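You operate a simulated robot arm through the tools that you are given. There is no shell and no other tool. Be economical: measure what you need, move in short steps, check, and stop when the job is done.

You run a simulated robot arm. Do the job below in one go: nothing can be reset, and whatever is moved stays where it is left.

## Task
Change the base feed on the manifold over from LINE 29 to LINE 27.
Fine: shut the old line's two valves before you open the new line's two; shut the one other valve that stands open.

It is judged by the outcome, as a careful person would: the job done as asked, and still so three seconds after it is handed in. It fails if anything else is knocked over, pushed out of place, dropped, spilled or broken.

## Robot
A 6-joint arm with a two-finger gripper, hanging from a carriage that runs on a gantry, over the field with the corners [-2.07, 1.356], [-2.071, -0.024], [0.029, -0.025], [0.03, 1.355] (x, y) and turns from -6.51 to 5.48 rad about z. Base frame: it is fixed where the carriage stands at the start and does not move with it; the origin is on the floor, on the carriage's upright axis, x ahead of it, y to its left, z up; the surface under the hand at the start is at about z = 0.903. Units: m, rad, N and s.
With the tool pointing down near the work surface it reaches from about 0.1 to 0.5 m from the robot's upright axis, wherever it stands. Its first joint turns from -2.897 to 2.897 rad. Places, roughly: grey block [0.5, -0.1, 0.9]; valve forty-five handle [0.4, -0.1, 1]; valve forty-seven handle [0.2, -0.3, 1]; valve forty-six handle [0.6, -0.1, 1]; valve forty-two handle [0.2, -0.1, 1]; valve seventy-five handle [0.1, -0.2, 1]; valve seventy-nine handle [0.3, -0.2, 1]; valve sixty-four handle [0.1, -0.1, 1]; valve sixty-seven handle [0.5, -0.1, 1]; valve thirty-nine handle [0.6, 0, 1]; valve thirty-seven handle [0.4, 0, 1]; valve thirty-six handle [0.2, 0, 1]. Payload 2.45 kg.
Tool frame: the origin (TCP) lies between the finger pads and is the grasp point; the fingertips stand 0.026 m ahead of it; z points along the fingers, y is the line along which they close. Largest opening 0.096 m; the body of the gripper starts 0.069 m behind the TCP.
Orientation is told as [roll, pitch, yaw] about the base's x, y, z axes, in that order, counted from this pose: with the fingers straight down and closing along the base's y, the tool's x points along the base's -x, its y along +y and its z along -z.

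## Interface
- The arm moves only by the tool apply_moves. Its argument "rows" is a list of rows, each a list of 3 entries, a list of its own where there are three numbers: the shift along the tool's x, y, z in units of 50 mm (1.0 is 50 mm), then the turn, a rotation vector about the tool's x, y, z in units of 8 degrees (1.0 is 8 degrees), then the gripper command, from -1 (fully open) to 1 (shut), values between in proportion. In form: [[[dx, dy, dz], [rx, ry, rz], hand], ...]. A call has 1 to 10 rows; each row shifts and turns the commanded pose from where the row before left it, along the tool's axes as they then stand. A call with a number of a shift or a turn outside -1 to 1 is refused whole. Each row takes 0.2 s and may step no farther than 0.05 m and 0.15 rad from the row before; otherwise, or with a gripper value out of range, the whole call is refused. A pose out of reach is approached as far as the arm can. The call stops where the force on the tool passes 40 N (or 10 N more than at its start, if that is more) or the arm is blocked; 0.2 s more then pass. Each finger halts on what it meets, pressing with about 32 N; the grip force reading is that of the motor and also rises with nothing between the fingers. The clock runs only during rows and for 0.2 s after the last one: add rows that do not move to give the fingers time. The reply holds the time, the measured pose of the TCP, the force on the tool along the base axes, the opening and the grip force, in the units named above and with some noise, with the torque about the TCP (base axes, N m) and any sound that the robot's microphone picked up.
- Cameras (640 x 400 px; columns grow to the right, rows downward): "scene" is now at [0.2531, -0.015, 1.8364]; the picture's right is [-0.24, -0.97, 0.00], its down [-0.90, 0.23, -0.36] and it looks along [0.35, -0.09, -0.93] (base axes); focal length 257 px, centre (320, 200). "wrist" rides on the gripper at [0.082, 0.003, -0.098] in the tool frame; the picture's right is [-0.04, 1.00, 0.00], its down [-0.73, -0.03, -0.68] and it looks along [-0.68, -0.03, 0.73] (tool axes); focal length 256 px, centre (320, 200). There is no depth. A picture from a camera that has moved, and an enlarged one, comes with that camera's place and axes in the base frame and with its lens.
- grab_frame(camera): a new picture of that camera. It takes no simulated time.
- move_column(by): slides the trunk up (or, below 0, down) by that many m; the arm and the scene camera ride with it, the base frame stays. It gives what a move gives, with no picture.
- steer(legs): drives the robot by 1 to 6 legs, each [ahead, left, turn to the left] in m, m and rad, along the robot's own axes; the way and the turn of a leg run together, so that a leg with both is an arc; at most 1.5 m and 3.142 rad a leg. The arm and the cameras ride along, it lands a little off, and it stops where it bumps. It keeps to its track: a leg is cut to what the track allows. It gives what a move gives.
- pan_tilt(pan, tilt): turns the head with the scene camera to pan (to the left, within 2.705 rad either way) and tilt (down, from -0.506 to 1.204), counted from straight ahead of the robot. It gives what a move gives.
- close_up(camera, box): a new picture of the part [left, top, right, bottom] of that camera's present view, enlarged. It takes no simulated time.
- job_done(): hands the job in; it is judged then, once.

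Go step by step. Nothing tells you exact positions but the pictures and the camera data: compare them with the known pose of the tool, close in by small moves and look again before you grip or let go. The budget is 120 turns and 82 pictures, counting those below and the enlarged ones. Unless the task says otherwise, let go and move clear before handing in, and close with one line.

The tools are called by a JSON object that holds its "api" and its "payload". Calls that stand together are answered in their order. apply_moves: Moves the arm, as the interface text tells. Its arguments: {"type":"object","properties":{"rows":{"type":"array","items":{"type":"array"}}},"required":["rows"]} The other tools are called the same way: move_column (by) slides the trunk up or down; steer (legs) drives the base; pan_tilt (pan, tilt) turns the head that bears the scene camera; grab_frame (camera) takes a picture; close_up (camera, box) takes an enlarged picture of a part of a camera's view; job_done () hands the job in.

At the start:

```text
clock: 0.0
eef_pos: [0.3655, -0.039, 0.9989]
tool_rot: [0.002, 0.001, 0.0]
force: [-0.1, 0.6, -0.1]
moment: [-0.03, 0.03, 0.01]
finger_gap: 0.0958
finger_force: 0.0
trunk travel left (down, up): [-0.575, 0.027]
robot x, y, heading: [0.0024, 0.001, 0.003]
head pan, tilt: [-0.244, 1.201]
```

scene: 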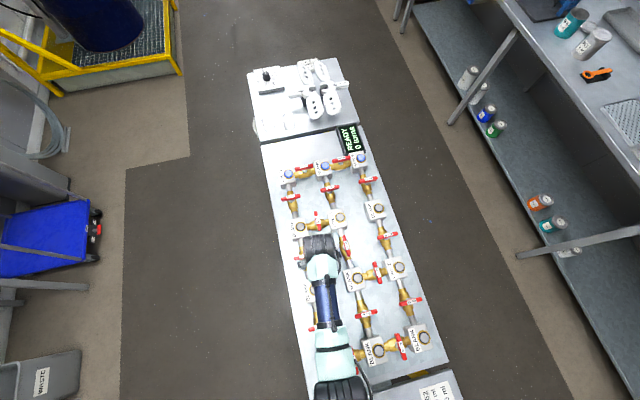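
wrist: 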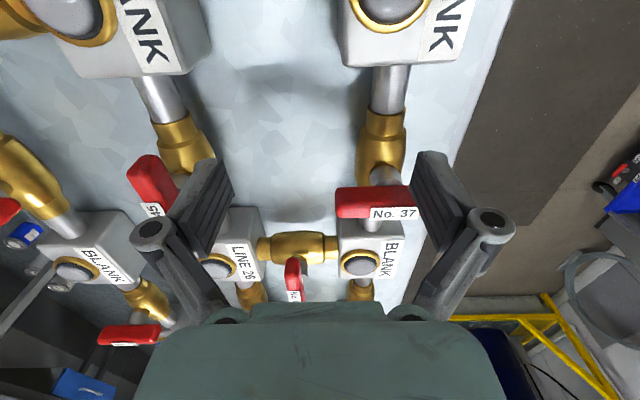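

The manifold lies below the arm, with valves and node blocks in a grid. I'll enlarge the scene view to read the labels.

{"api": "close_up", "payload": {"camera": "scene", "box": [250, 120, 410, 220]}}

{"api": "close_up", "payload": {"camera": "scene", "box": [280, 200, 460, 390]}}

```text
4.00 times, centred on (330, 170) of scene
camera zoom: at [0.2531, -0.015, 1.8364], right [-0.24, -0.97, 0.0], down [-0.9, 0.23, -0.36], along [0.35, -0.09, -0.93], focal length 1029 px, centre (280, 320)
```

zoom: 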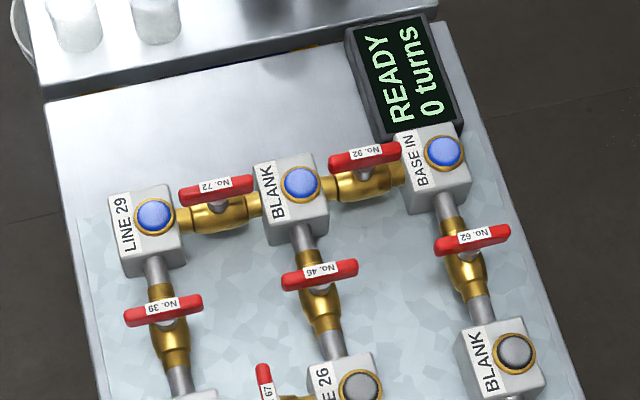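

```text
2.11 times, centred on (370, 295) of scene
camera zoom: at [0.2531, -0.015, 1.8364], right [-0.24, -0.97, 0.0], down [-0.9, 0.23, -0.36], along [0.35, -0.09, -0.93], focal length 542 px, centre (215, 0)
```

zoom: 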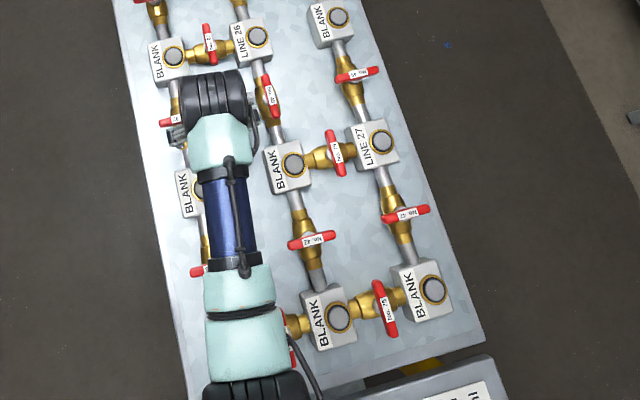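

The grid is axis-aligned: LINE 29 is at about (0.705, 0), a BLANK at (0.705, -0.14), BASE IN at (0.705, -0.28), and LINE 27 at about (0.3, -0.28). Valves 92, 72 and 45 look open. I'll test how far ahead the carriage can go.

{"api": "steer", "payload": {"legs": [[0.3, 0, 0]]}}

{"api": "grab_frame", "payload": {"camera": "scene"}}

```text
clock: 2.1
eef_pos: [0.3944, -0.0406, 1.0002]
tool_rot: [-0.001, 0.0, -0.001]
force: [-0.5, 0.1, -0.1]
moment: [0.0, 0.0, 0.0]
finger_gap: 0.0959
finger_force: 0.1
trunk travel left (down, up): [-0.575, 0.027]
robot x, y, heading: [0.0261, 0.0003, -0.009]
head pan, tilt: [-0.244, 1.201]
cut short: leg 1
```

```text
77 pictures are left
camera scene: at [0.2823, -0.0159, 1.8364], right [-0.24, -0.97, 0.0], down [-0.9, 0.23, -0.36], along [0.35, -0.09, -0.93], focal length 257 px, centre (320, 200)
```

scene: 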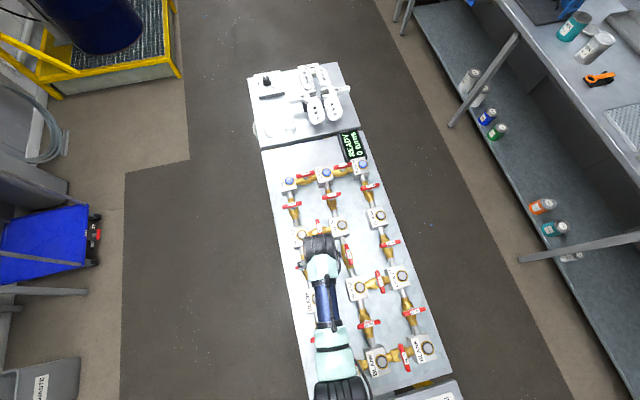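

The carriage stops at x≈0.026, so the far valves need a long reach. I'll raise the arm and test its reach outward.

{"api": "apply_moves", "payload": {"rows": [[[0, 0, -1], [0, 0, 0], 1], [[0, 0, -1], [0, 0, 0], 1], [[-1, 0, 0], [0, 0, 0], 1], [[-1, 0, 0], [0, 0, 0], 1], [[-1, 0, 0], [0, 0, 0], 1], [[-1, 0, 0], [0, 0, 0], 1]]}}

```text
clock: 3.5
eef_pos: [0.5938, -0.0417, 1.0975]
tool_rot: [0.0, -0.002, -0.002]
force: [0.2, 0.5, -0.7]
moment: [0.0, -0.05, -0.01]
finger_gap: 0.0
finger_force: 28.4
trunk travel left (down, up): [-0.575, 0.027]
robot x, y, heading: [0.0276, -0.0009, -0.002]
head pan, tilt: [-0.244, 1.201]
```

Reach is better than stated: 0.59 m with the tool straight down. I'll push on further.

{"api": "apply_moves", "payload": {"rows": [[[-1, 0, 0], [0, 0, 0], 1], [[-1, 0, 0], [0, 0, 0], 1], [[-1, 0, 0], [0, 0, 0], 1]]}}

{"api": "grab_frame", "payload": {"camera": "scene"}}

{"api": "grab_frame", "payload": {"camera": "wrist"}}

```text
clock: 4.3
eef_pos: [0.6318, -0.0395, 1.1243]
tool_rot: [-0.001, 0.0, 0.0]
force: [-0.6, 0.4, 0.4]
moment: [-0.03, -0.02, 0.03]
finger_gap: 0.0
finger_force: 28.8
out of reach, approached as far as the arm can: row 1, 2, 3
trunk travel left (down, up): [-0.575, 0.027]
robot x, y, heading: [0.0277, -0.0012, -0.001]
head pan, tilt: [-0.244, 1.201]
```

```text
76 pictures are left
camera scene: at [0.2823, -0.0159, 1.8364], right [-0.24, -0.97, 0.0], down [-0.9, 0.23, -0.36], along [0.35, -0.09, -0.93], focal length 257 px, centre (320, 200)
```

scene: 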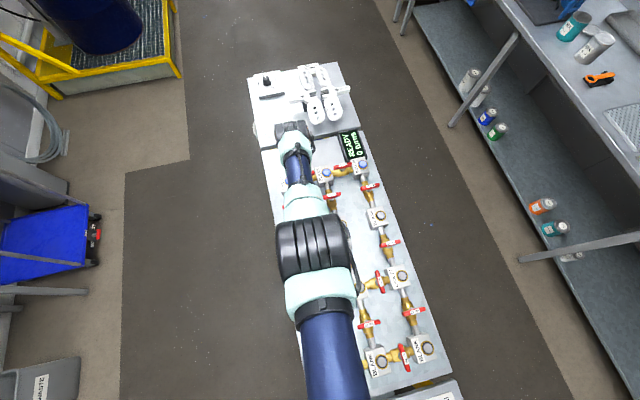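

```text
75 pictures are left
camera wrist: at [0.5481, -0.0335, 1.2235], right [0.04, 1.0, 0.0], down [0.73, -0.03, 0.68], along [0.68, -0.03, -0.73], focal length 256 px, centre (320, 200)
```

wrist: 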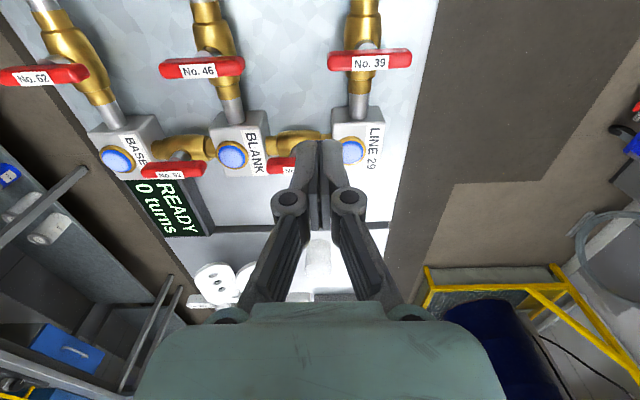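

The reach boundary seems to widen with height, so lowering the trunk should help. I'll test a higher pose, then move outward.

{"api": "apply_moves", "payload": {"rows": [[[0, 0, -1], [0, 0, 0], 1], [[0, 0, -1], [0, 0, 0], 1], [[0, 0, -1], [0, 0, 0], 1], [[0, 0, -1], [0, 0, 0], 1], [[0, 0, 0], [0, 0, 0], 1]]}}

```text
clock: 5.5
eef_pos: [0.6341, -0.0359, 1.327]
tool_rot: [0.0, -0.001, -0.003]
force: [0.1, -0.4, -0.4]
moment: [0.03, -0.02, 0.01]
finger_gap: 0.0
finger_force: 28.4
trunk travel left (down, up): [-0.575, 0.027]
robot x, y, heading: [0.0307, -0.0019, 0.002]
head pan, tilt: [-0.244, 1.201]
```

{"api": "apply_moves", "payload": {"rows": [[[-1, 0, 0], [0, 0, 0], 1], [[-1, 0, 0], [0, 0, 0], 1], [[-1, 0, 0], [0, 0, 0], 1], [[0, 0, 0], [0, 0, 0], 1]]}}

```text
clock: 6.5
eef_pos: [0.6865, -0.0345, 1.3293]
tool_rot: [0.0, 0.0, -0.003]
force: [0.8, 0.0, 0.8]
moment: [0.02, -0.01, 0.0]
finger_gap: 0.0002
finger_force: 28.4
out of reach, approached as far as the arm can: row 2, 3
trunk travel left (down, up): [-0.575, 0.027]
robot x, y, heading: [0.0276, 0.0015, -0.003]
head pan, tilt: [-0.244, 1.201]
```

Straight-down reach grows to 0.66 m at this height. I'll lower the trunk so the hand comes near handle height with the arm stretched level.

{"api": "move_column", "payload": {"by": -0.2}}

{"api": "grab_frame", "payload": {"camera": "scene"}}

{"api": "grab_frame", "payload": {"camera": "wrist"}}

```text
clock: 8.6
eef_pos: [0.6861, -0.0347, 1.1292]
tool_rot: [-0.001, 0.0, 0.0]
force: [0.0, -0.1, 0.2]
moment: [0.02, -0.02, -0.01]
finger_gap: 0.0
finger_force: 28.7
trunk travel left (down, up): [-0.375, 0.227]
robot x, y, heading: [0.0302, -0.0003, -0.003]
head pan, tilt: [-0.244, 1.201]
```

```text
74 pictures are left
camera scene: at [0.2824, -0.0159, 1.6364], right [-0.24, -0.97, 0.0], down [-0.9, 0.23, -0.36], along [0.35, -0.09, -0.93], focal length 257 px, centre (320, 200)
```

scene: 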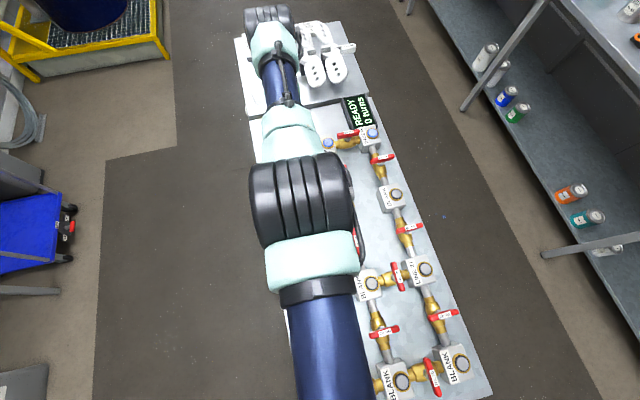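

```text
73 pictures are left
camera wrist: at [0.6044, -0.031, 1.2276], right [0.04, 1.0, 0.0], down [0.73, -0.03, 0.68], along [0.68, -0.03, -0.73], focal length 256 px, centre (320, 200)
```

wrist: 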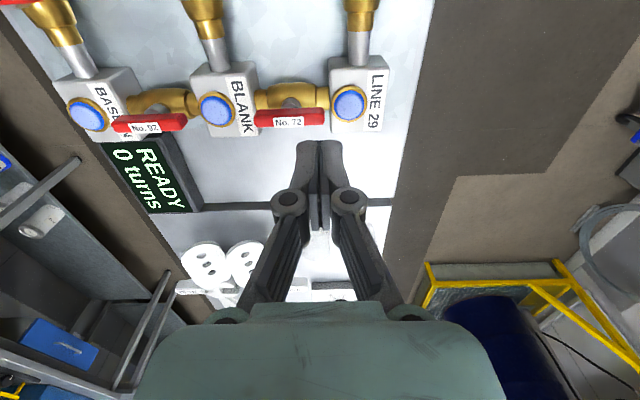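

Handle 72 is at about (0.719, -0.067) and 92 at (0.719, -0.213), both at z≈0.98. A tilt of 10–15° should make up the missing reach. I'll look at the valves closely for stops.

{"api": "close_up", "payload": {"camera": "wrist", "box": [60, 60, 380, 220]}}

{"api": "close_up", "payload": {"camera": "scene", "box": [310, 110, 450, 250]}}

{"api": "close_up", "payload": {"camera": "scene", "box": [340, 210, 490, 400]}}

```text
2.00 times, centred on (220, 140) of wrist
camera zoom: at [0.6044, -0.031, 1.2276], right [0.04, 1.0, 0.0], down [0.73, -0.03, 0.68], along [0.68, -0.03, -0.73], focal length 512 px, centre (520, 320)
```

zoom: 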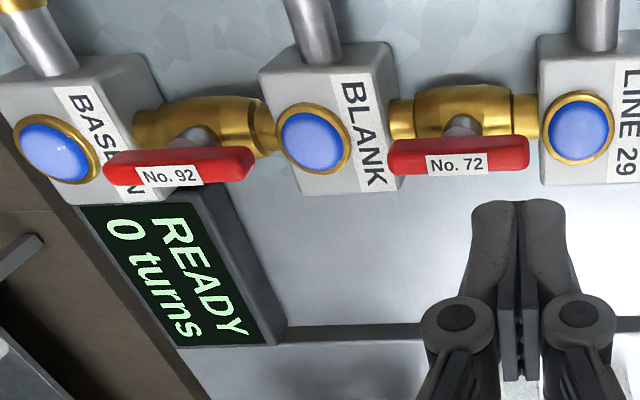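

```text
2.86 times, centred on (380, 180) of scene
camera zoom: at [0.2824, -0.0159, 1.6364], right [-0.24, -0.97, 0.0], down [-0.9, 0.23, -0.36], along [0.35, -0.09, -0.93], focal length 735 px, centre (149, 257)
```

zoom: 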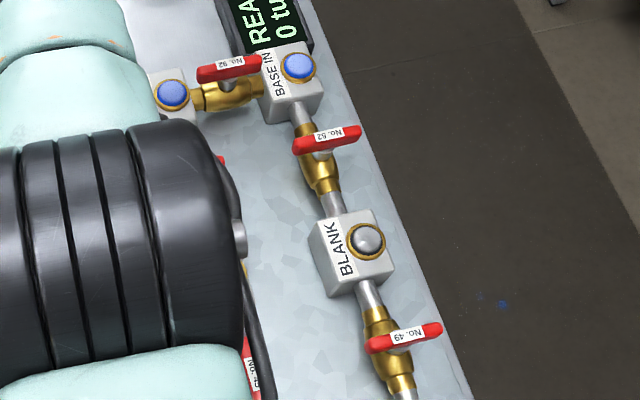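

```text
2.11 times, centred on (415, 305) of scene
camera zoom: at [0.2824, -0.0159, 1.6364], right [-0.24, -0.97, 0.0], down [-0.9, 0.23, -0.36], along [0.35, -0.09, -0.93], focal length 542 px, centre (120, -21)
```

zoom: 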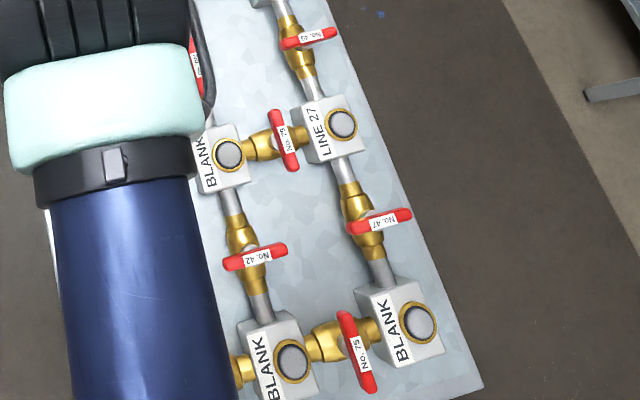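

The new line's valves are 62 and 49. With no stops visible, label orientation on open and shut valves should show the turn direction, so I'll zoom in on those.

{"api": "close_up", "payload": {"camera": "scene", "box": [385, 250, 425, 300]}}

{"api": "close_up", "payload": {"camera": "scene", "box": [415, 350, 455, 400]}}

{"api": "close_up", "payload": {"camera": "scene", "box": [340, 200, 380, 270]}}

```text
8.00 times, centred on (405, 275) of scene
camera zoom: at [0.2824, -0.0159, 1.6364], right [-0.24, -0.97, 0.0], down [-0.9, 0.23, -0.36], along [0.35, -0.09, -0.93], focal length 2058 px, centre (-360, -400)
```

zoom: 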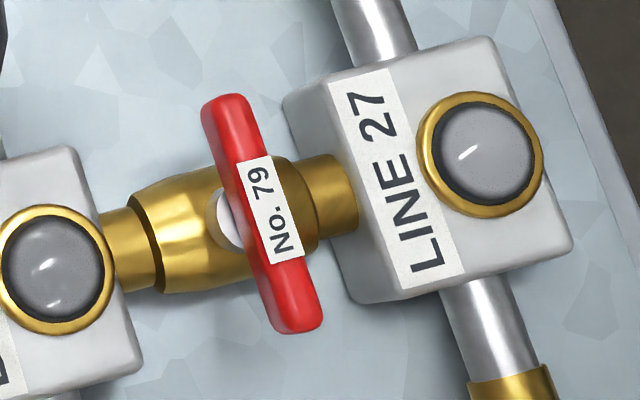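

```text
8.00 times, centred on (435, 375) of scene
camera zoom: at [0.2824, -0.0159, 1.6364], right [-0.24, -0.97, 0.0], down [-0.9, 0.23, -0.36], along [0.35, -0.09, -0.93], focal length 2058 px, centre (-600, -1200)
```

zoom: 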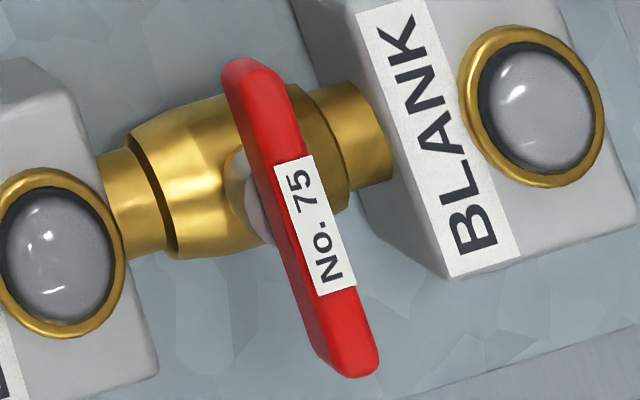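

```text
5.71 times, centred on (360, 235) of scene
camera zoom: at [0.2824, -0.0159, 1.6364], right [-0.24, -0.97, 0.0], down [-0.9, 0.23, -0.36], along [0.35, -0.09, -0.93], focal length 1470 px, centre (91, 0)
```

zoom: 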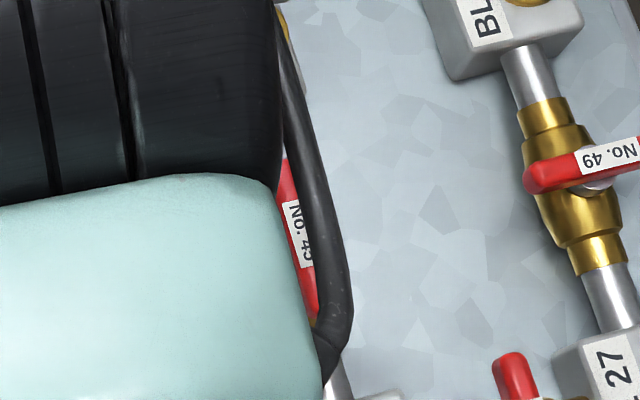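

The label directions agree: opening is counter-clockwise seen from above and shutting is clockwise. For 72 I'll yaw the tool +90° so the fingers close along x.

{"api": "apply_moves", "payload": {"rows": [[[0.8, -0.64, 0], [0, 0, -1], 0.0], [[0, 0, 0], [0, 0, -1], 0.0], [[0, 0, 0], [0, 0, -1], 0.0], [[0, 0, 0], [0, 0, -1], 0.0], [[0, 0, 0], [0, 0, -1], 0.0], [[0, 0, 0], [0, 0, -1], 0.0], [[0, 0, 0], [0, 0, -1], 0.0], [[0, 0, 0], [0, 0, -1], 0.0], [[0, 0, 0], [0, 0, -1], 0.0], [[0, 0, 0], [0, 0, -1], 0.0]]}}

{"api": "apply_moves", "payload": {"rows": [[[0, 0, 0], [0, 0, -1], 0.0], [[0, 0, 0], [0, 0, -0.25], 0.0], [[0, 0, 0], [0.9, 0, 0], 0.0], [[0, 0, 0], [0.6, 0, 0], 0.0], [[0, 0, 0], [0, 0, 0], 0.0]]}}

```text
refused: row 1 steps farther than a row can; nothing moved
```

```text
clock: 9.8
eef_pos: [0.6856, -0.0365, 1.1295]
tool_rot: [-0.211, 0.0, 0.172]
force: [-0.3, 0.6, 1.1]
moment: [0.01, -0.04, -0.02]
finger_gap: 0.0479
finger_force: 0.1
trunk travel left (down, up): [-0.375, 0.227]
robot x, y, heading: [0.0327, 0.0049, -0.004]
head pan, tilt: [-0.244, 1.201]
```

The first batch was refused, so only a small yaw and roll were applied. I'll undo the roll, back off and finish the yaw.

{"api": "apply_moves", "payload": {"rows": [[[0, 0, 0], [-0.9, 0, 0], 0.0], [[0, 0, 0], [-0.61, 0, 0], 0.0], [[0.8, 0, 0], [0, 0, 0], 0.0], [[0, -0.6, 0], [0, 0, 0], 0.0], [[0, 0, 0], [0, 0, -1], 0.0], [[0, 0, 0], [0, 0, -1], 0.0], [[0, 0, 0], [0, 0, -1], 0.0], [[0, 0, 0], [0, 0, -1], 0.0], [[0, 0, 0], [0, 0, -1], 0.0]]}}

{"api": "apply_moves", "payload": {"rows": [[[0, 0, 0], [0, 0, -1], 0.0], [[0, 0, 0], [0, 0, -1], 0.0], [[0, 0, 0], [0, 0, -1], 0.0], [[0, 0, 0], [0, 0, -1], 0.0], [[0, 0, 0], [0, 0, -1], 0.0], [[0, 0, 0], [0, 0, 0], 0.0]]}}

```text
clock: 11.8
eef_pos: [0.6521, -0.0707, 1.13]
tool_rot: [0.001, -0.003, 0.873]
force: [1.4, 0.0, 0.2]
moment: [0.02, -0.02, -0.04]
finger_gap: 0.048
finger_force: 0.1
trunk travel left (down, up): [-0.375, 0.227]
robot x, y, heading: [0.0296, -0.002, 0.0]
head pan, tilt: [-0.244, 1.201]
```

```text
clock: 13.2
eef_pos: [0.6522, -0.0714, 1.1291]
tool_rot: [-0.003, -0.004, 1.571]
force: [0.6, 1.5, -0.4]
moment: [-0.02, 0.02, 0.0]
finger_gap: 0.0479
finger_force: 0.1
trunk travel left (down, up): [-0.375, 0.227]
robot x, y, heading: [0.0311, -0.0023, -0.006]
head pan, tilt: [-0.244, 1.201]
```

{"api": "apply_moves", "payload": {"rows": [[[0, 0, 0], [0.9, 0, 0], 0.0], [[0, 0, 0], [0.7, 0, 0], 0.0], [[0, 0, 0], [0, 0, 0], 0.0]]}}

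{"api": "move_column", "payload": {"by": -0.08}}

{"api": "grab_frame", "payload": {"camera": "wrist"}}

```text
clock: 14.0
eef_pos: [0.6516, -0.0711, 1.1294]
tool_rot: [-0.226, -0.002, 1.57]
force: [-0.3, 1.0, -0.3]
moment: [-0.03, -0.03, -0.02]
finger_gap: 0.0481
finger_force: 0.1
trunk travel left (down, up): [-0.375, 0.227]
robot x, y, heading: [0.033, 0.0007, -0.003]
head pan, tilt: [-0.244, 1.201]
```

```text
clock: 15.2
eef_pos: [0.6528, -0.072, 1.0498]
tool_rot: [-0.222, -0.002, 1.569]
force: [0.3, -0.8, 0.6]
moment: [-0.01, 0.02, -0.02]
finger_gap: 0.048
finger_force: 0.0
trunk travel left (down, up): [-0.295, 0.307]
robot x, y, heading: [0.0305, 0.0007, -0.003]
head pan, tilt: [-0.244, 1.201]
```

```text
66 pictures are left
camera wrist: at [0.6264, -0.1525, 1.1446], right [-0.97, 0.04, -0.22], down [-0.12, 0.73, 0.67], along [0.19, 0.68, -0.71], focal length 256 px, centre (320, 200)
```

wrist: 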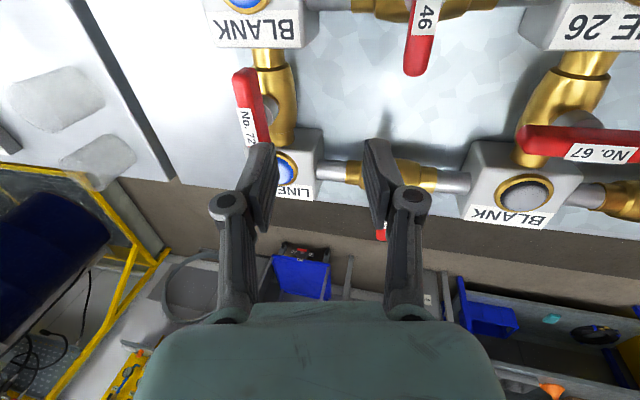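

The pose is right. I'll shift out over handle 72 and come partway down along the tool axis.

{"api": "apply_moves", "payload": {"rows": [[[-0.1, -0.5, 0], [0, 0, 0], 0.0], [[0, -0.5, 0], [0, 0, 0], 0.0], [[0, 0, 0.4], [0, 0, 0], 0.0], [[0, 0, 0.3], [0, 0, 0], 0.0], [[0, 0, 0], [0, 0, 0], 0.0]]}}

{"api": "grab_frame", "payload": {"camera": "wrist"}}

{"api": "grab_frame", "payload": {"camera": "scene"}}

```text
clock: 16.4
eef_pos: [0.7073, -0.0662, 1.0266]
tool_rot: [-0.224, -0.001, 1.569]
force: [0.2, -0.1, 0.2]
moment: [-0.01, 0.01, 0.02]
finger_gap: 0.0478
finger_force: 0.1
trunk travel left (down, up): [-0.295, 0.307]
robot x, y, heading: [0.0309, 0.0014, -0.002]
head pan, tilt: [-0.244, 1.201]
```

```text
65 pictures are left
camera wrist: at [0.6816, -0.1479, 1.1214], right [-0.97, 0.04, -0.22], down [-0.12, 0.73, 0.67], along [0.19, 0.68, -0.71], focal length 256 px, centre (320, 200)
```

wrist: 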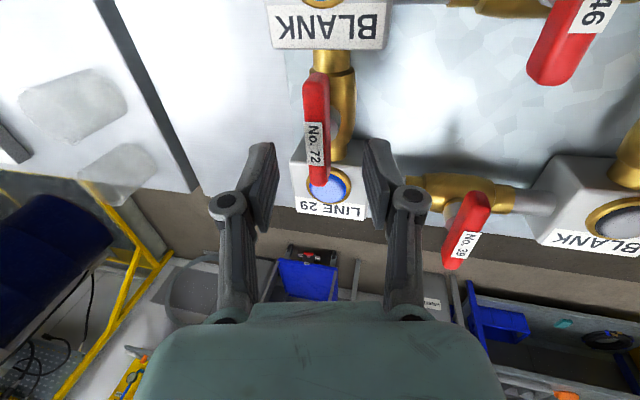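

```text
64 pictures are left
camera scene: at [0.2823, -0.0159, 1.5564], right [-0.24, -0.97, 0.0], down [-0.9, 0.23, -0.36], along [0.35, -0.09, -0.93], focal length 257 px, centre (320, 200)
```

scene: 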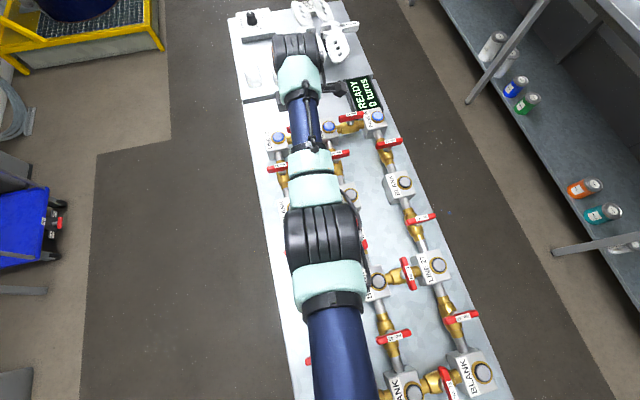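

The handle sits centred between the fingers. I'll lower the last 42 mm and watch the force.

{"api": "apply_moves", "payload": {"rows": [[[0.08, -0.03, 0.3], [0, 0, 0], 0.0], [[0, 0, 0.3], [0, 0, 0], 0.0], [[0, 0, 0.24], [0, 0, 0], 0.0], [[0, 0, 0], [0, 0, 0], 0.0]]}}

{"api": "grab_frame", "payload": {"camera": "wrist"}}

```text
clock: 17.4
eef_pos: [0.7191, -0.0705, 0.9867]
tool_rot: [-0.222, -0.001, 1.569]
force: [-0.7, 0.4, -0.6]
moment: [0.0, 0.01, -0.01]
finger_gap: 0.0481
finger_force: 0.1
trunk travel left (down, up): [-0.295, 0.307]
robot x, y, heading: [0.0278, 0.0005, 0.001]
head pan, tilt: [-0.244, 1.201]
```

```text
63 pictures are left
camera wrist: at [0.6927, -0.1523, 1.0811], right [-0.97, 0.04, -0.22], down [-0.12, 0.73, 0.67], along [0.19, 0.68, -0.71], focal length 256 px, centre (320, 200)
```

wrist: 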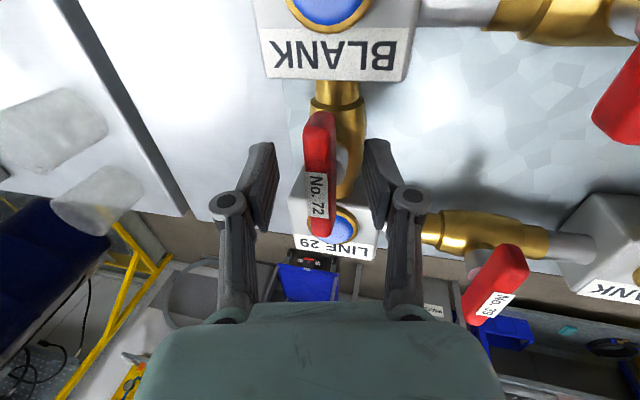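

Handle 72 is between the pads, slightly below the TCP. I'll lower 7 mm more and close.

{"api": "apply_moves", "payload": {"rows": [[[0.04, 0, 0.15], [0, 0, 0], 0.0], [[0, 0, 0], [0, 0, 0], 0.6], [[0, 0, 0], [0, 0, 0], 0.8], [[0, 0, 0], [0, 0, 0], 0.8]]}}

{"api": "grab_frame", "payload": {"camera": "wrist"}}

```text
clock: 18.4
eef_pos: [0.7175, -0.0732, 0.977]
tool_rot: [-0.222, -0.002, 1.568]
force: [-15.3, 1.0, 12.9]
moment: [0.09, 0.5, -0.02]
finger_gap: 0.0187
finger_force: 6.5
trunk travel left (down, up): [-0.295, 0.307]
robot x, y, heading: [0.0295, -0.0036, -0.002]
head pan, tilt: [-0.244, 1.201]
```

```text
62 pictures are left
camera wrist: at [0.6923, -0.1534, 1.0732], right [-0.97, 0.04, -0.22], down [-0.12, 0.73, 0.67], along [0.19, 0.68, -0.71], focal length 256 px, centre (320, 200)
```

wrist: 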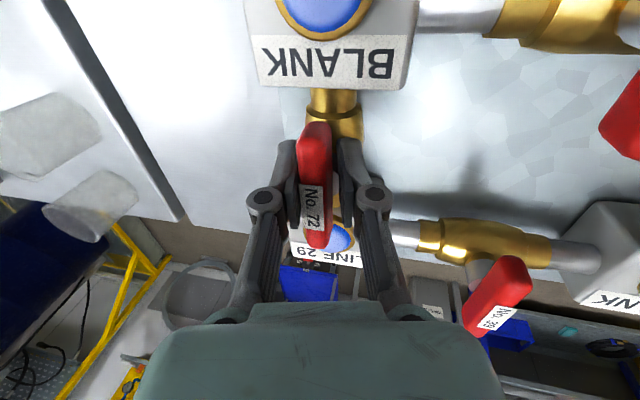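

{"api": "apply_moves", "payload": {"rows": [[[-0.03, -0.06, 0], [0, 0, 0], 0.8], [[0, 0, 0], [0, 0, 0], 0.8]]}}

```text
clock: 19.0
eef_pos: [0.7182, -0.0718, 0.9769]
tool_rot: [-0.223, -0.003, 1.569]
force: [-19.0, 0.5, 18.9]
moment: [0.1, 0.65, 0.05]
finger_gap: 0.0187
finger_force: 7.1
out of reach, approached as far as the arm can: row 1
trunk travel left (down, up): [-0.295, 0.307]
robot x, y, heading: [0.0312, -0.0008, 0.003]
head pan, tilt: [-0.244, 1.201]
```

{"api": "apply_moves", "payload": {"rows": [[[0, 0.12, -0.03], [0, 0, 0], 0.8], [[0, 0, 0], [0, 0, 0], 0.8]]}}

{"api": "close_up", "payload": {"camera": "wrist", "box": [220, 90, 420, 270]}}

```text
clock: 19.6
eef_pos: [0.717, -0.0725, 0.9793]
tool_rot: [-0.228, -0.001, 1.568]
force: [16.6, -0.7, -2.6]
moment: [-0.03, 0.16, -0.05]
finger_gap: 0.0194
finger_force: 7.8
trunk travel left (down, up): [-0.295, 0.307]
robot x, y, heading: [0.0278, 0.0001, -0.003]
head pan, tilt: [-0.244, 1.201]
```

```text
2.22 times, centred on (320, 180) of wrist
camera zoom: at [0.6908, -0.1531, 1.0747], right [-0.97, 0.04, -0.23], down [-0.12, 0.73, 0.67], along [0.19, 0.68, -0.71], focal length 569 px, centre (320, 244)
```

zoom: 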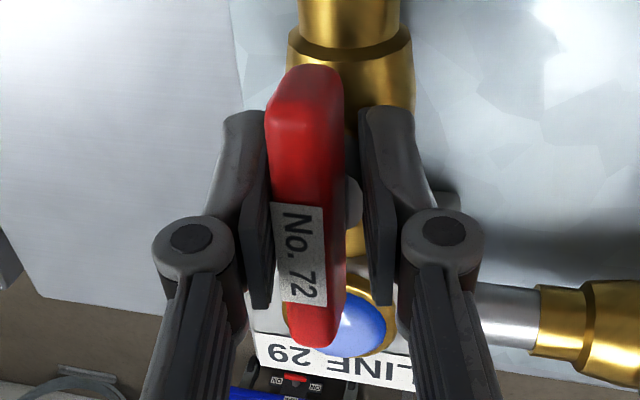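

The near finger is low enough to touch the stem hub. I'll raise it about 8 mm so the pads hold only the bar.

{"api": "apply_moves", "payload": {"rows": [[[0, 0, 0], [0, 0, 0], 0.5], [[0, -0.03, -0.2], [0, 0, 0], 0.5], [[0, 0, 0], [0, 0, 0], 0.9], [[0, 0, 0], [0, 0, 0], 0.9]]}}

{"api": "close_up", "payload": {"camera": "wrist", "box": [220, 90, 420, 270]}}

```text
clock: 20.6
eef_pos: [0.7161, -0.0716, 0.9908]
tool_rot: [-0.229, 0.0, 1.567]
force: [19.2, 2.0, 0.4]
moment: [-0.13, 0.45, -0.07]
finger_gap: 0.0171
finger_force: 42.2
trunk travel left (down, up): [-0.295, 0.307]
robot x, y, heading: [0.0314, 0.0006, -0.0]
head pan, tilt: [-0.244, 1.201]
```

```text
2.22 times, centred on (320, 180) of wrist
camera zoom: at [0.6898, -0.1533, 1.0853], right [-0.97, 0.04, -0.23], down [-0.12, 0.73, 0.67], along [0.19, 0.68, -0.71], focal length 569 px, centre (320, 244)
```

zoom: 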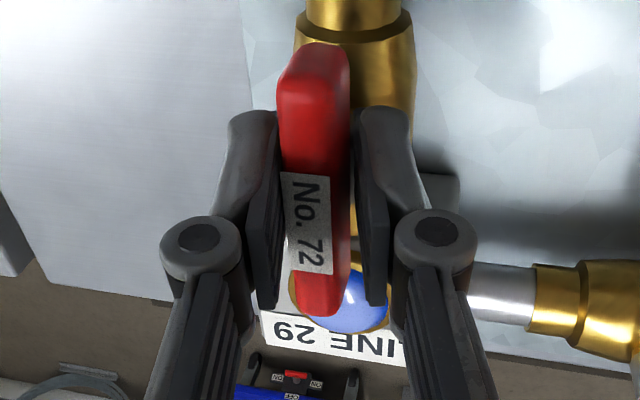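

The bar is gripped, with a gap of 17 mm. I'll relieve the side force and begin the clockwise turn.

{"api": "apply_moves", "payload": {"rows": [[[0, -0.06, 0], [0, 0, 0], 0.9], [[0, 0, 0], [0, 0, 0.5], 0.9], [[0, 0, 0], [0, 0, 0.7], 0.9]]}}

```text
clock: 21.4
eef_pos: [0.7155, -0.0721, 0.9893]
tool_rot: [-0.219, -0.039, 1.406]
force: [-8.3, 0.6, 21.2]
moment: [-0.45, 0.93, 0.04]
finger_gap: 0.0162
finger_force: 42.5
trunk travel left (down, up): [-0.295, 0.307]
robot x, y, heading: [0.0296, 0.0033, -0.004]
head pan, tilt: [-0.244, 1.201]
```

The valve turns easily clockwise with almost no torque about z. I'll continue with a slightly looser grip.

{"api": "apply_moves", "payload": {"rows": [[[0, 0, 0], [0, 0, 0], 0.6], [[0, 0, 0], [0, 0, 1], 0.6], [[0, 0, 0], [0, 0, 1], 0.6], [[0, 0, 0], [0, 0, 1], 0.6]]}}

{"api": "grab_frame", "payload": {"camera": "wrist"}}

```text
clock: 22.4
eef_pos: [0.715, -0.0727, 0.9863]
tool_rot: [-0.184, -0.121, 0.989]
force: [-3.1, 1.0, -2.3]
moment: [-0.05, 0.12, 0.06]
finger_gap: 0.0219
finger_force: 2.2
trunk travel left (down, up): [-0.295, 0.307]
robot x, y, heading: [0.0288, -0.0027, -0.002]
head pan, tilt: [-0.244, 1.201]
```

```text
59 pictures are left
camera wrist: at [0.6459, -0.1374, 1.0727], right [-0.79, 0.59, -0.18], down [0.27, 0.59, 0.76], along [0.55, 0.55, -0.63], focal length 256 px, centre (320, 200)
```

wrist: 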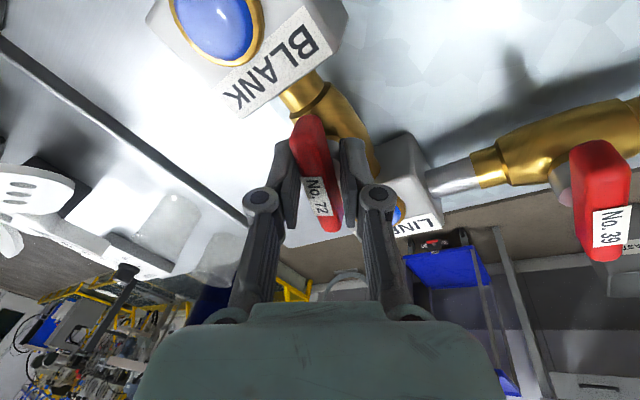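

{"api": "apply_moves", "payload": {"rows": [[[0, 0, 0], [0, 0, 1], 0.6], [[0, 0, 0], [0, 0, 1], 0.6], [[0, 0, 0], [0, 0, 1], 0.6], [[0, 0, 0], [0, 0, 1], 0.6], [[0, 0, 0], [0, 0, 1], 0.6], [[0, 0, 0], [0, 0, 1], 0.6]]}}

{"api": "grab_frame", "payload": {"camera": "wrist"}}

```text
clock: 23.8
eef_pos: [0.7154, -0.072, 0.9877]
tool_rot: [-0.031, -0.222, 0.145]
force: [-0.5, 4.7, -2.2]
moment: [0.04, 0.08, 0.09]
finger_gap: 0.0227
finger_force: 2.7
trunk travel left (down, up): [-0.295, 0.307]
robot x, y, heading: [0.0295, -0.0007, 0.002]
head pan, tilt: [-0.244, 1.201]
```

```text
58 pictures are left
camera wrist: at [0.6143, -0.0793, 1.0653], right [-0.1, 0.99, -0.02], down [0.56, 0.07, 0.82], along [0.82, 0.07, -0.57], focal length 256 px, centre (320, 200)
```

wrist: 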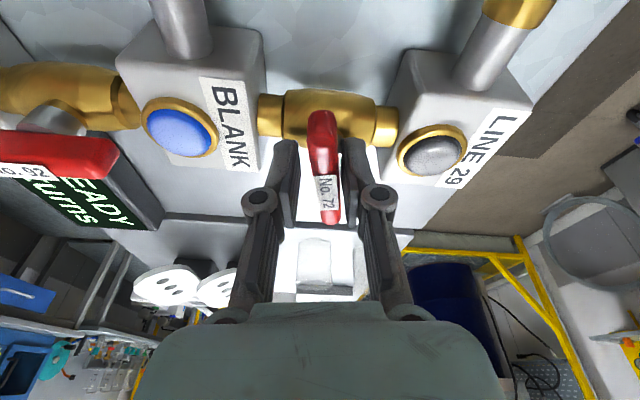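

LINE 29's glass has gone grey, so the valve is shutting. I'll finish the last degrees to the stop.

{"api": "apply_moves", "payload": {"rows": [[[0, 0, 0], [0, 0, 1], 0.6], [[0, 0, 0], [0, 0, 0.6], 0.6], [[0, 0, 0], [0, 0, 0.4], 0.6], [[0, 0, 0], [0, 0, 0], 0.6]]}}

{"api": "close_up", "payload": {"camera": "wrist", "box": [160, 60, 500, 260]}}

```text
clock: 24.8
eef_pos: [0.7145, -0.0713, 0.9875]
tool_rot: [0.034, -0.22, -0.139]
force: [-0.1, 6.3, -2.4]
moment: [0.14, -0.01, 0.13]
finger_gap: 0.0237
finger_force: 3.2
trunk travel left (down, up): [-0.295, 0.307]
robot x, y, heading: [0.0268, -0.0008, -0.002]
head pan, tilt: [-0.244, 1.201]
```

```text
1.88 times, centred on (330, 160) of wrist
camera zoom: at [0.6146, -0.0564, 1.0662], right [0.17, 0.98, 0.04], down [0.55, -0.13, 0.82], along [0.81, -0.12, -0.57], focal length 482 px, centre (301, 275)
```

zoom: 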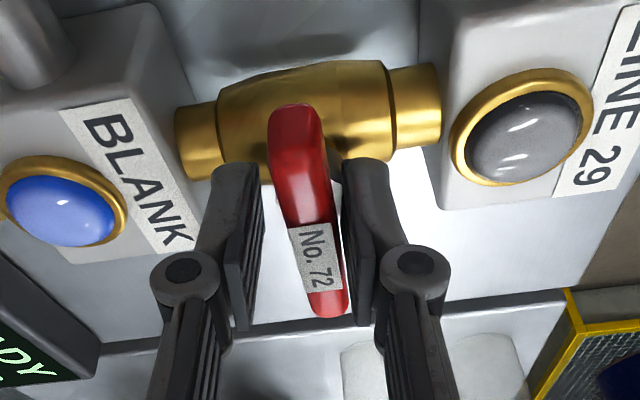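

Handle 72 now lies across the pipe and the LINE 29 glass is grey. I'll open the fingers, lift off and look.

{"api": "apply_moves", "payload": {"rows": [[[0, 0, 0], [0, 0, 0], 0.2], [[0, 0, 0], [0, 0, 0], 0.0], [[0, 0, -0.7], [0, 0, 0], 0.0], [[0, 0, -0.7], [0, 0, 0], 0.0], [[0.5, 0, 0], [0, 0, 0], 0.0]]}}

{"api": "grab_frame", "payload": {"camera": "wrist"}}

```text
clock: 26.0
eef_pos: [0.6752, -0.0697, 1.0508]
tool_rot: [0.033, -0.223, -0.14]
force: [-0.4, -0.2, 0.4]
moment: [-0.01, 0.0, -0.01]
finger_gap: 0.048
finger_force: 0.1
trunk travel left (down, up): [-0.295, 0.307]
robot x, y, heading: [0.0277, 0.0002, 0.001]
head pan, tilt: [-0.244, 1.201]
```

```text
56 pictures are left
camera wrist: at [0.5754, -0.055, 1.1299], right [0.17, 0.98, 0.04], down [0.55, -0.13, 0.82], along [0.81, -0.12, -0.57], focal length 256 px, centre (320, 200)
```

wrist: 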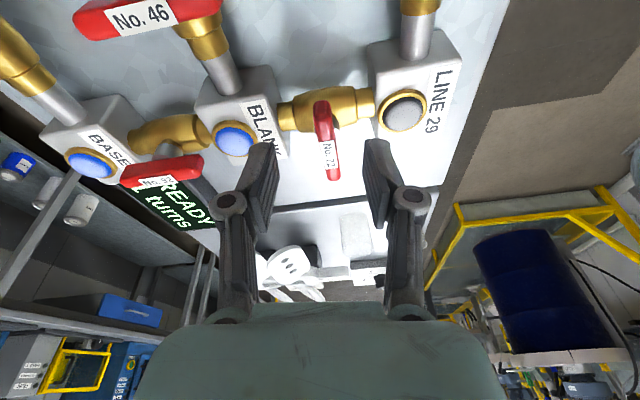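

Valve 72 is shut, lying along x at about (0.713, -0.066), and only two glasses are still blue. Next is 92. I'll raise the arm, nudge the carriage right, lower the trunk further and yaw back to +90°.

{"api": "apply_moves", "payload": {"rows": [[[0, 0, -1], [0, 0, 0], 0.2], [[0, 0, -1], [0, 0, 0], 0.2], [[0, 0, 0], [0, 0, -1], 0.2], [[0, 0, 0], [0, 0, -1], 0.2], [[0, 0, 0], [0, 0, -1], 0.2], [[0, 0, 0], [0, 0, -1], 0.2], [[0, 0, 0], [0, 0, -1], 0.2], [[0, 0, 0], [0, 0, -1], 0.2]]}}

{"api": "apply_moves", "payload": {"rows": [[[0, 0, 0], [0, 0, -1], 0.2], [[0, 0, 0], [0, 0, -1], 0.2], [[0, 0, 0], [0, 0, -1], 0.2], [[0, 0, 0], [0, 0, -1], 0.2], [[0, 0, 0], [0, 0, -1], 0.2], [[0, 0, 0], [0, 0, -1], 0.2], [[0, 0, 0], [0.9, 0, -0.25], 0.2], [[0, 0, 0], [0, 0, 0], 0.2]]}}

{"api": "steer", "payload": {"legs": [[0, -0.025, 0]]}}

{"api": "move_column", "payload": {"by": -0.09}}

```text
clock: 27.8
eef_pos: [0.6657, -0.0723, 1.1431]
tool_rot: [-0.144, -0.17, 0.718]
force: [0.5, -0.1, -0.1]
moment: [0.03, 0.0, 0.03]
finger_gap: 0.0386
finger_force: 0.1
out of reach, approached as far as the arm can: row 2
trunk travel left (down, up): [-0.295, 0.307]
robot x, y, heading: [0.0306, 0.0012, -0.0]
head pan, tilt: [-0.244, 1.201]
```

```text
clock: 29.6
eef_pos: [0.666, -0.0723, 1.1443]
tool_rot: [-0.349, 0.003, 1.577]
force: [-0.5, 0.5, -0.8]
moment: [0.0, 0.0, 0.02]
finger_gap: 0.0385
finger_force: 0.1
trunk travel left (down, up): [-0.295, 0.307]
robot x, y, heading: [0.0314, -0.0004, -0.009]
head pan, tilt: [-0.244, 1.201]
```

```text
clock: 30.4
eef_pos: [0.6669, -0.0917, 1.1449]
tool_rot: [-0.349, 0.0, 1.575]
force: [0.7, 0.6, -0.5]
moment: [0.01, 0.03, 0.01]
finger_gap: 0.0385
finger_force: 0.2
trunk travel left (down, up): [-0.295, 0.307]
robot x, y, heading: [0.0297, -0.0212, 0.0]
head pan, tilt: [-0.244, 1.201]
```

```text
clock: 31.7
eef_pos: [0.6657, -0.0927, 1.0539]
tool_rot: [-0.349, 0.001, 1.575]
force: [0.1, 0.8, 0.1]
moment: [-0.03, -0.03, -0.03]
finger_gap: 0.0387
finger_force: 0.0
trunk travel left (down, up): [-0.205, 0.397]
robot x, y, heading: [0.0283, -0.018, -0.002]
head pan, tilt: [-0.244, 1.201]
```

{"api": "apply_moves", "payload": {"rows": [[[0.8, 0, 0], [0, 0, 0], 0.2], [[0.8, 0, 0], [0, 0, 0], 0.2], [[0.75, 0, 0], [0, 0, 0], 0.2], [[0, 0, 0], [0, 0, 0], 0.2]]}}

{"api": "grab_frame", "payload": {"camera": "wrist"}}

{"api": "grab_frame", "payload": {"camera": "scene"}}

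```text
clock: 32.7
eef_pos: [0.6687, -0.2111, 1.0559]
tool_rot: [-0.35, 0.002, 1.575]
force: [-0.4, 1.0, -1.0]
moment: [0.0, -0.01, 0.0]
finger_gap: 0.0385
finger_force: 0.1
trunk travel left (down, up): [-0.205, 0.397]
robot x, y, heading: [0.0297, -0.0262, 0.003]
head pan, tilt: [-0.244, 1.201]
```

```text
55 pictures are left
camera wrist: at [0.6313, -0.291, 1.1467], right [-0.94, 0.04, -0.34], down [-0.21, 0.73, 0.65], along [0.27, 0.68, -0.68], focal length 256 px, centre (320, 200)
```

wrist: 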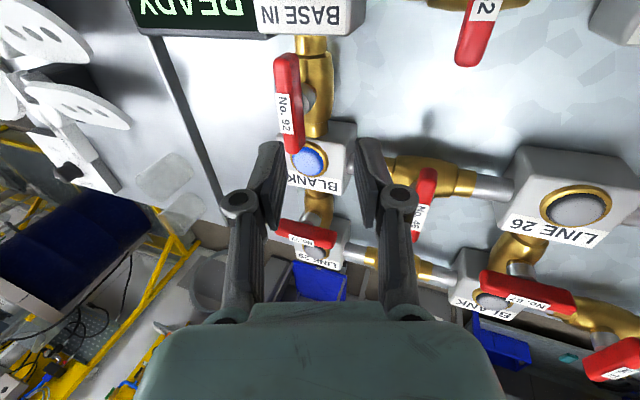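

```text
54 pictures are left
camera scene: at [0.2823, -0.0372, 1.4664], right [-0.24, -0.97, 0.0], down [-0.9, 0.23, -0.36], along [0.35, -0.09, -0.93], focal length 257 px, centre (320, 200)
```

scene: 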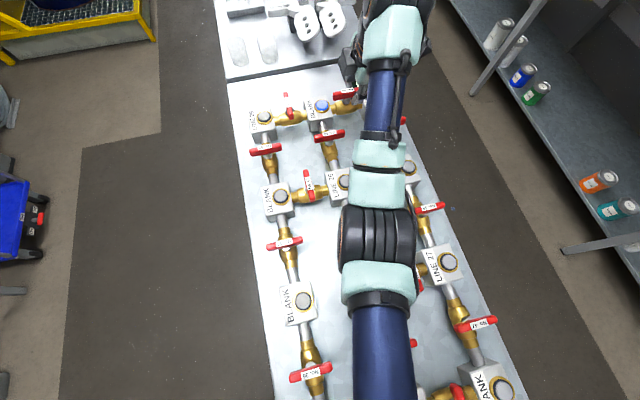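

{"api": "apply_moves", "payload": {"rows": [[[0.06, -0.42, 0], [0, 0, 0], 0.2], [[0, 0, 0.4], [0, 0, 0], 0.2], [[0, 0, 0.4], [0, 0, 0], 0.2], [[0, 0, 0], [0, 0, 0], 0.2]]}}

{"api": "grab_frame", "payload": {"camera": "wrist"}}

```text
clock: 33.7
eef_pos: [0.7022, -0.2116, 1.0248]
tool_rot: [-0.348, 0.002, 1.577]
force: [-0.3, 0.7, 0.3]
moment: [0.0, -0.02, 0.02]
finger_gap: 0.0383
finger_force: 0.1
trunk travel left (down, up): [-0.205, 0.397]
robot x, y, heading: [0.0263, -0.021, -0.003]
head pan, tilt: [-0.244, 1.201]
```

```text
53 pictures are left
camera wrist: at [0.6654, -0.292, 1.1157], right [-0.94, 0.03, -0.34], down [-0.21, 0.73, 0.65], along [0.27, 0.68, -0.68], focal length 256 px, centre (320, 200)
```

wrist: 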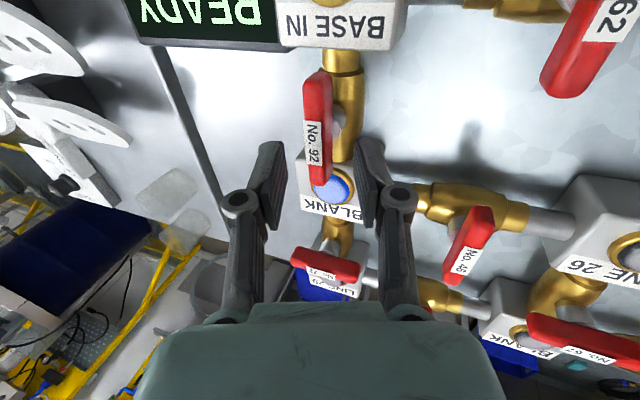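

{"api": "apply_moves", "payload": {"rows": [[[0.06, 0, 0.35], [0, 0, 0], 0.2], [[0, 0, 0.35], [0, 0, 0], 0.2], [[0, 0, 0], [0, 0, 0], 0.2]]}}

{"api": "close_up", "payload": {"camera": "wrist", "box": [220, 90, 420, 270]}}

```text
clock: 34.5
eef_pos: [0.7139, -0.2156, 0.9904]
tool_rot: [-0.347, 0.002, 1.577]
force: [0.3, -0.2, -0.2]
moment: [0.01, 0.0, 0.0]
finger_gap: 0.0384
finger_force: 0.1
trunk travel left (down, up): [-0.205, 0.397]
robot x, y, heading: [0.0311, -0.0208, -0.001]
head pan, tilt: [-0.244, 1.201]
```

```text
2.22 times, centred on (320, 180) of wrist
camera zoom: at [0.677, -0.2964, 1.082], right [-0.94, 0.04, -0.34], down [-0.21, 0.73, 0.65], along [0.27, 0.68, -0.68], focal length 569 px, centre (320, 244)
```

zoom: 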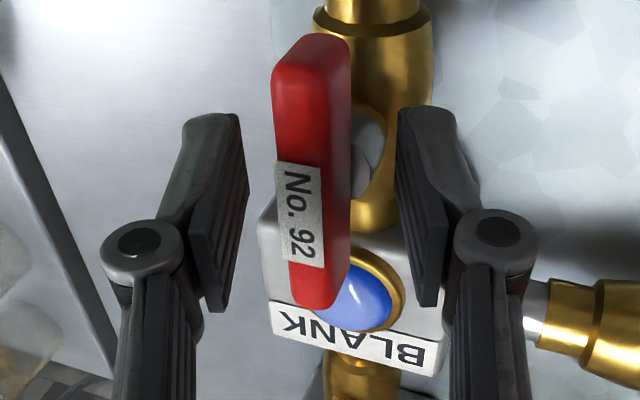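

It's centred on 92. I'll close loosely and turn clockwise.

{"api": "apply_moves", "payload": {"rows": [[[0, 0, 0], [0, 0, 0], 0.6], [[0, 0, 0], [0, 0, 0], 0.6], [[0, 0, 0], [0, 0, 1], 0.6], [[0, 0, 0], [0, 0, 1], 0.6], [[0, 0, 0], [0, 0, 1], 0.6], [[0, 0, 0], [0, 0, 1], 0.6]]}}

{"api": "close_up", "payload": {"camera": "wrist", "box": [160, 60, 480, 260]}}

```text
clock: 35.9
eef_pos: [0.7127, -0.2163, 0.9895]
tool_rot: [-0.299, -0.179, 1.042]
force: [-1.7, 2.1, 0.2]
moment: [-0.07, 0.32, 0.23]
finger_gap: 0.0187
finger_force: 9.3
trunk travel left (down, up): [-0.205, 0.397]
robot x, y, heading: [0.027, -0.0204, 0.001]
head pan, tilt: [-0.244, 1.201]
```

```text
2.00 times, centred on (320, 160) of wrist
camera zoom: at [0.6356, -0.2821, 1.0674], right [-0.78, 0.56, -0.28], down [0.16, 0.61, 0.78], along [0.61, 0.56, -0.56], focal length 512 px, centre (320, 280)
```

zoom: 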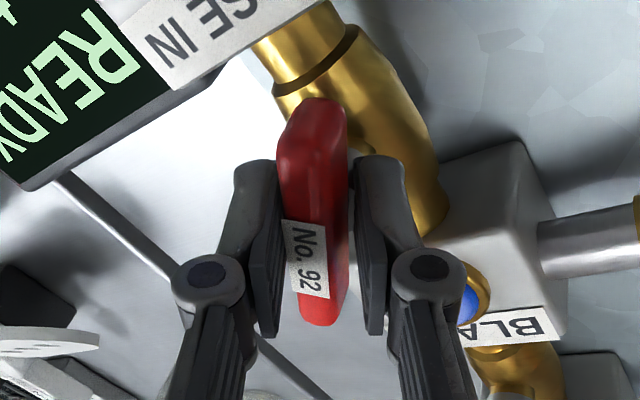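

{"api": "apply_moves", "payload": {"rows": [[[0, 0, 0], [0, 0, 1], 0.6], [[0, 0, 0], [0, 0, 1], 0.6], [[0, 0, 0], [0, 0, 1], 0.6], [[0, 0, 0], [0, 0, 1], 0.6], [[0, 0, 0], [0, 0, 1], 0.6], [[0, 0, 0], [0, 0, 1], 0.6], [[0, 0, 0], [0, 0, 1], 0.6]]}}

{"api": "grab_frame", "payload": {"camera": "wrist"}}

```text
clock: 37.5
eef_pos: [0.7129, -0.2146, 0.9904]
tool_rot: [-0.015, -0.35, 0.041]
force: [-0.4, 4.4, -2.0]
moment: [0.1, 0.09, 0.08]
finger_gap: 0.0225
finger_force: 2.2
trunk travel left (down, up): [-0.205, 0.397]
robot x, y, heading: [0.0295, -0.0246, -0.005]
head pan, tilt: [-0.244, 1.201]
```

```text
50 pictures are left
camera wrist: at [0.6012, -0.2144, 1.0552], right [0.0, 1.0, 0.0], down [0.46, 0.0, 0.89], along [0.89, 0.0, -0.46], focal length 256 px, centre (320, 200)
```

wrist: 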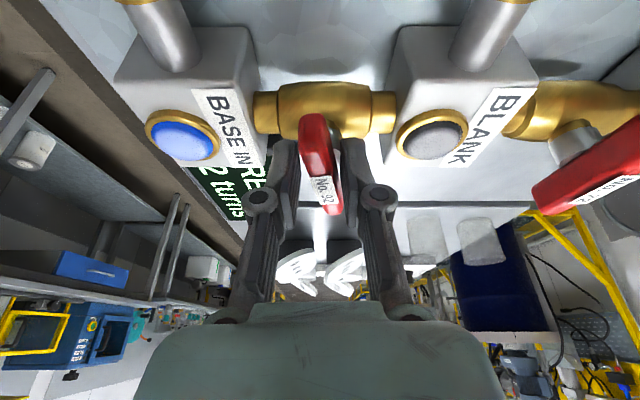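

{"api": "apply_moves", "payload": {"rows": [[[0, 0, 0], [0, 0, 0.7], 0.6], [[0, 0, 0], [0, 0, 0.5], 0.6], [[0, 0, 0], [0, 0, 0], 0.6], [[0, 0, 0], [0, 0, 0], 0.2], [[0, 0, 0], [0, 0, 0], 0.1], [[0, 0, -0.7], [0, 0, 0], 0.1], [[0, 0, -0.7], [0, 0, 0], 0.1]]}}

{"api": "grab_frame", "payload": {"camera": "wrist"}}

```text
clock: 39.1
eef_pos: [0.6893, -0.2158, 1.0577]
tool_rot: [0.044, -0.345, -0.136]
force: [0.6, -0.2, 0.1]
moment: [0.0, -0.03, 0.01]
finger_gap: 0.0432
finger_force: 0.0
trunk travel left (down, up): [-0.205, 0.397]
robot x, y, heading: [0.0295, -0.0204, 0.001]
head pan, tilt: [-0.244, 1.201]
```

```text
49 pictures are left
camera wrist: at [0.5784, -0.2015, 1.1232], right [0.16, 0.99, 0.06], down [0.45, -0.12, 0.89], along [0.88, -0.11, -0.46], focal length 256 px, centre (320, 200)
```

wrist: 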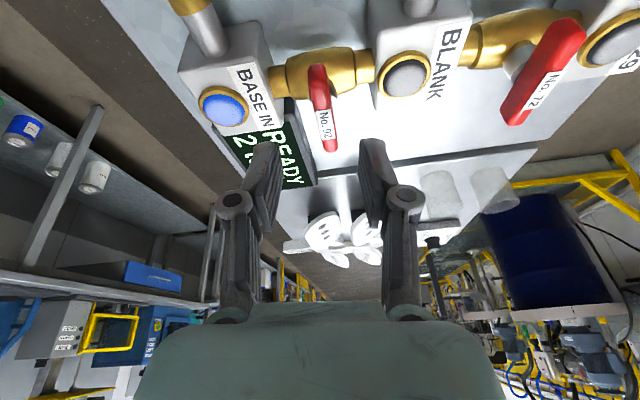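

Valves 72 and 92 are shut and the display reads "2 turns". Next is 45 at (0.4, -0.14). I'll raise the trunk, straighten the tool and retract the arm.

{"api": "move_column", "payload": {"by": 0.37}}

{"api": "apply_moves", "payload": {"rows": [[[0.5, 0, 0], [0, 0.85, 0], 0], [[0.5, 0, 0], [0, 0.85, 0], 0], [[0.5, 0, 0], [0, 0.77, 0], 0], [[0.8, 0, 0], [0, 0, -0.5], 0], [[0.8, 0, 0], [0, 0, -0.47], 0], [[0.8, 0.4, 0], [0, 0, 0], 0], [[0.8, 0.5, 0.2], [0, 0, 0], 0], [[0, 0.5, 0.7], [0, 0, 0], 0], [[0, 0, 0.9], [0, 0, 0], 0], [[0, 0, 0.9], [0, 0, 0], 0]]}}

```text
clock: 42.6
eef_pos: [0.6886, -0.2163, 1.4278]
tool_rot: [0.045, -0.346, -0.137]
force: [-0.3, -0.1, 0.9]
moment: [-0.04, 0.02, 0.04]
finger_gap: 0.0429
finger_force: 0.1
trunk travel left (down, up): [-0.575, 0.027]
robot x, y, heading: [0.0297, -0.0253, -0.003]
head pan, tilt: [-0.244, 1.201]
```

```text
clock: 44.8
eef_pos: [0.6134, -0.1754, 1.226]
tool_rot: [0.043, -0.006, 0.017]
force: [0.8, -0.6, 0.4]
moment: [0.0, 0.05, 0.0]
finger_gap: 0.0478
finger_force: 0.0
out of reach, approached as far as the arm can: row 3, 4, 5, 6, 7
trunk travel left (down, up): [-0.575, 0.027]
robot x, y, heading: [0.0274, -0.0261, -0.004]
head pan, tilt: [-0.244, 1.201]
```

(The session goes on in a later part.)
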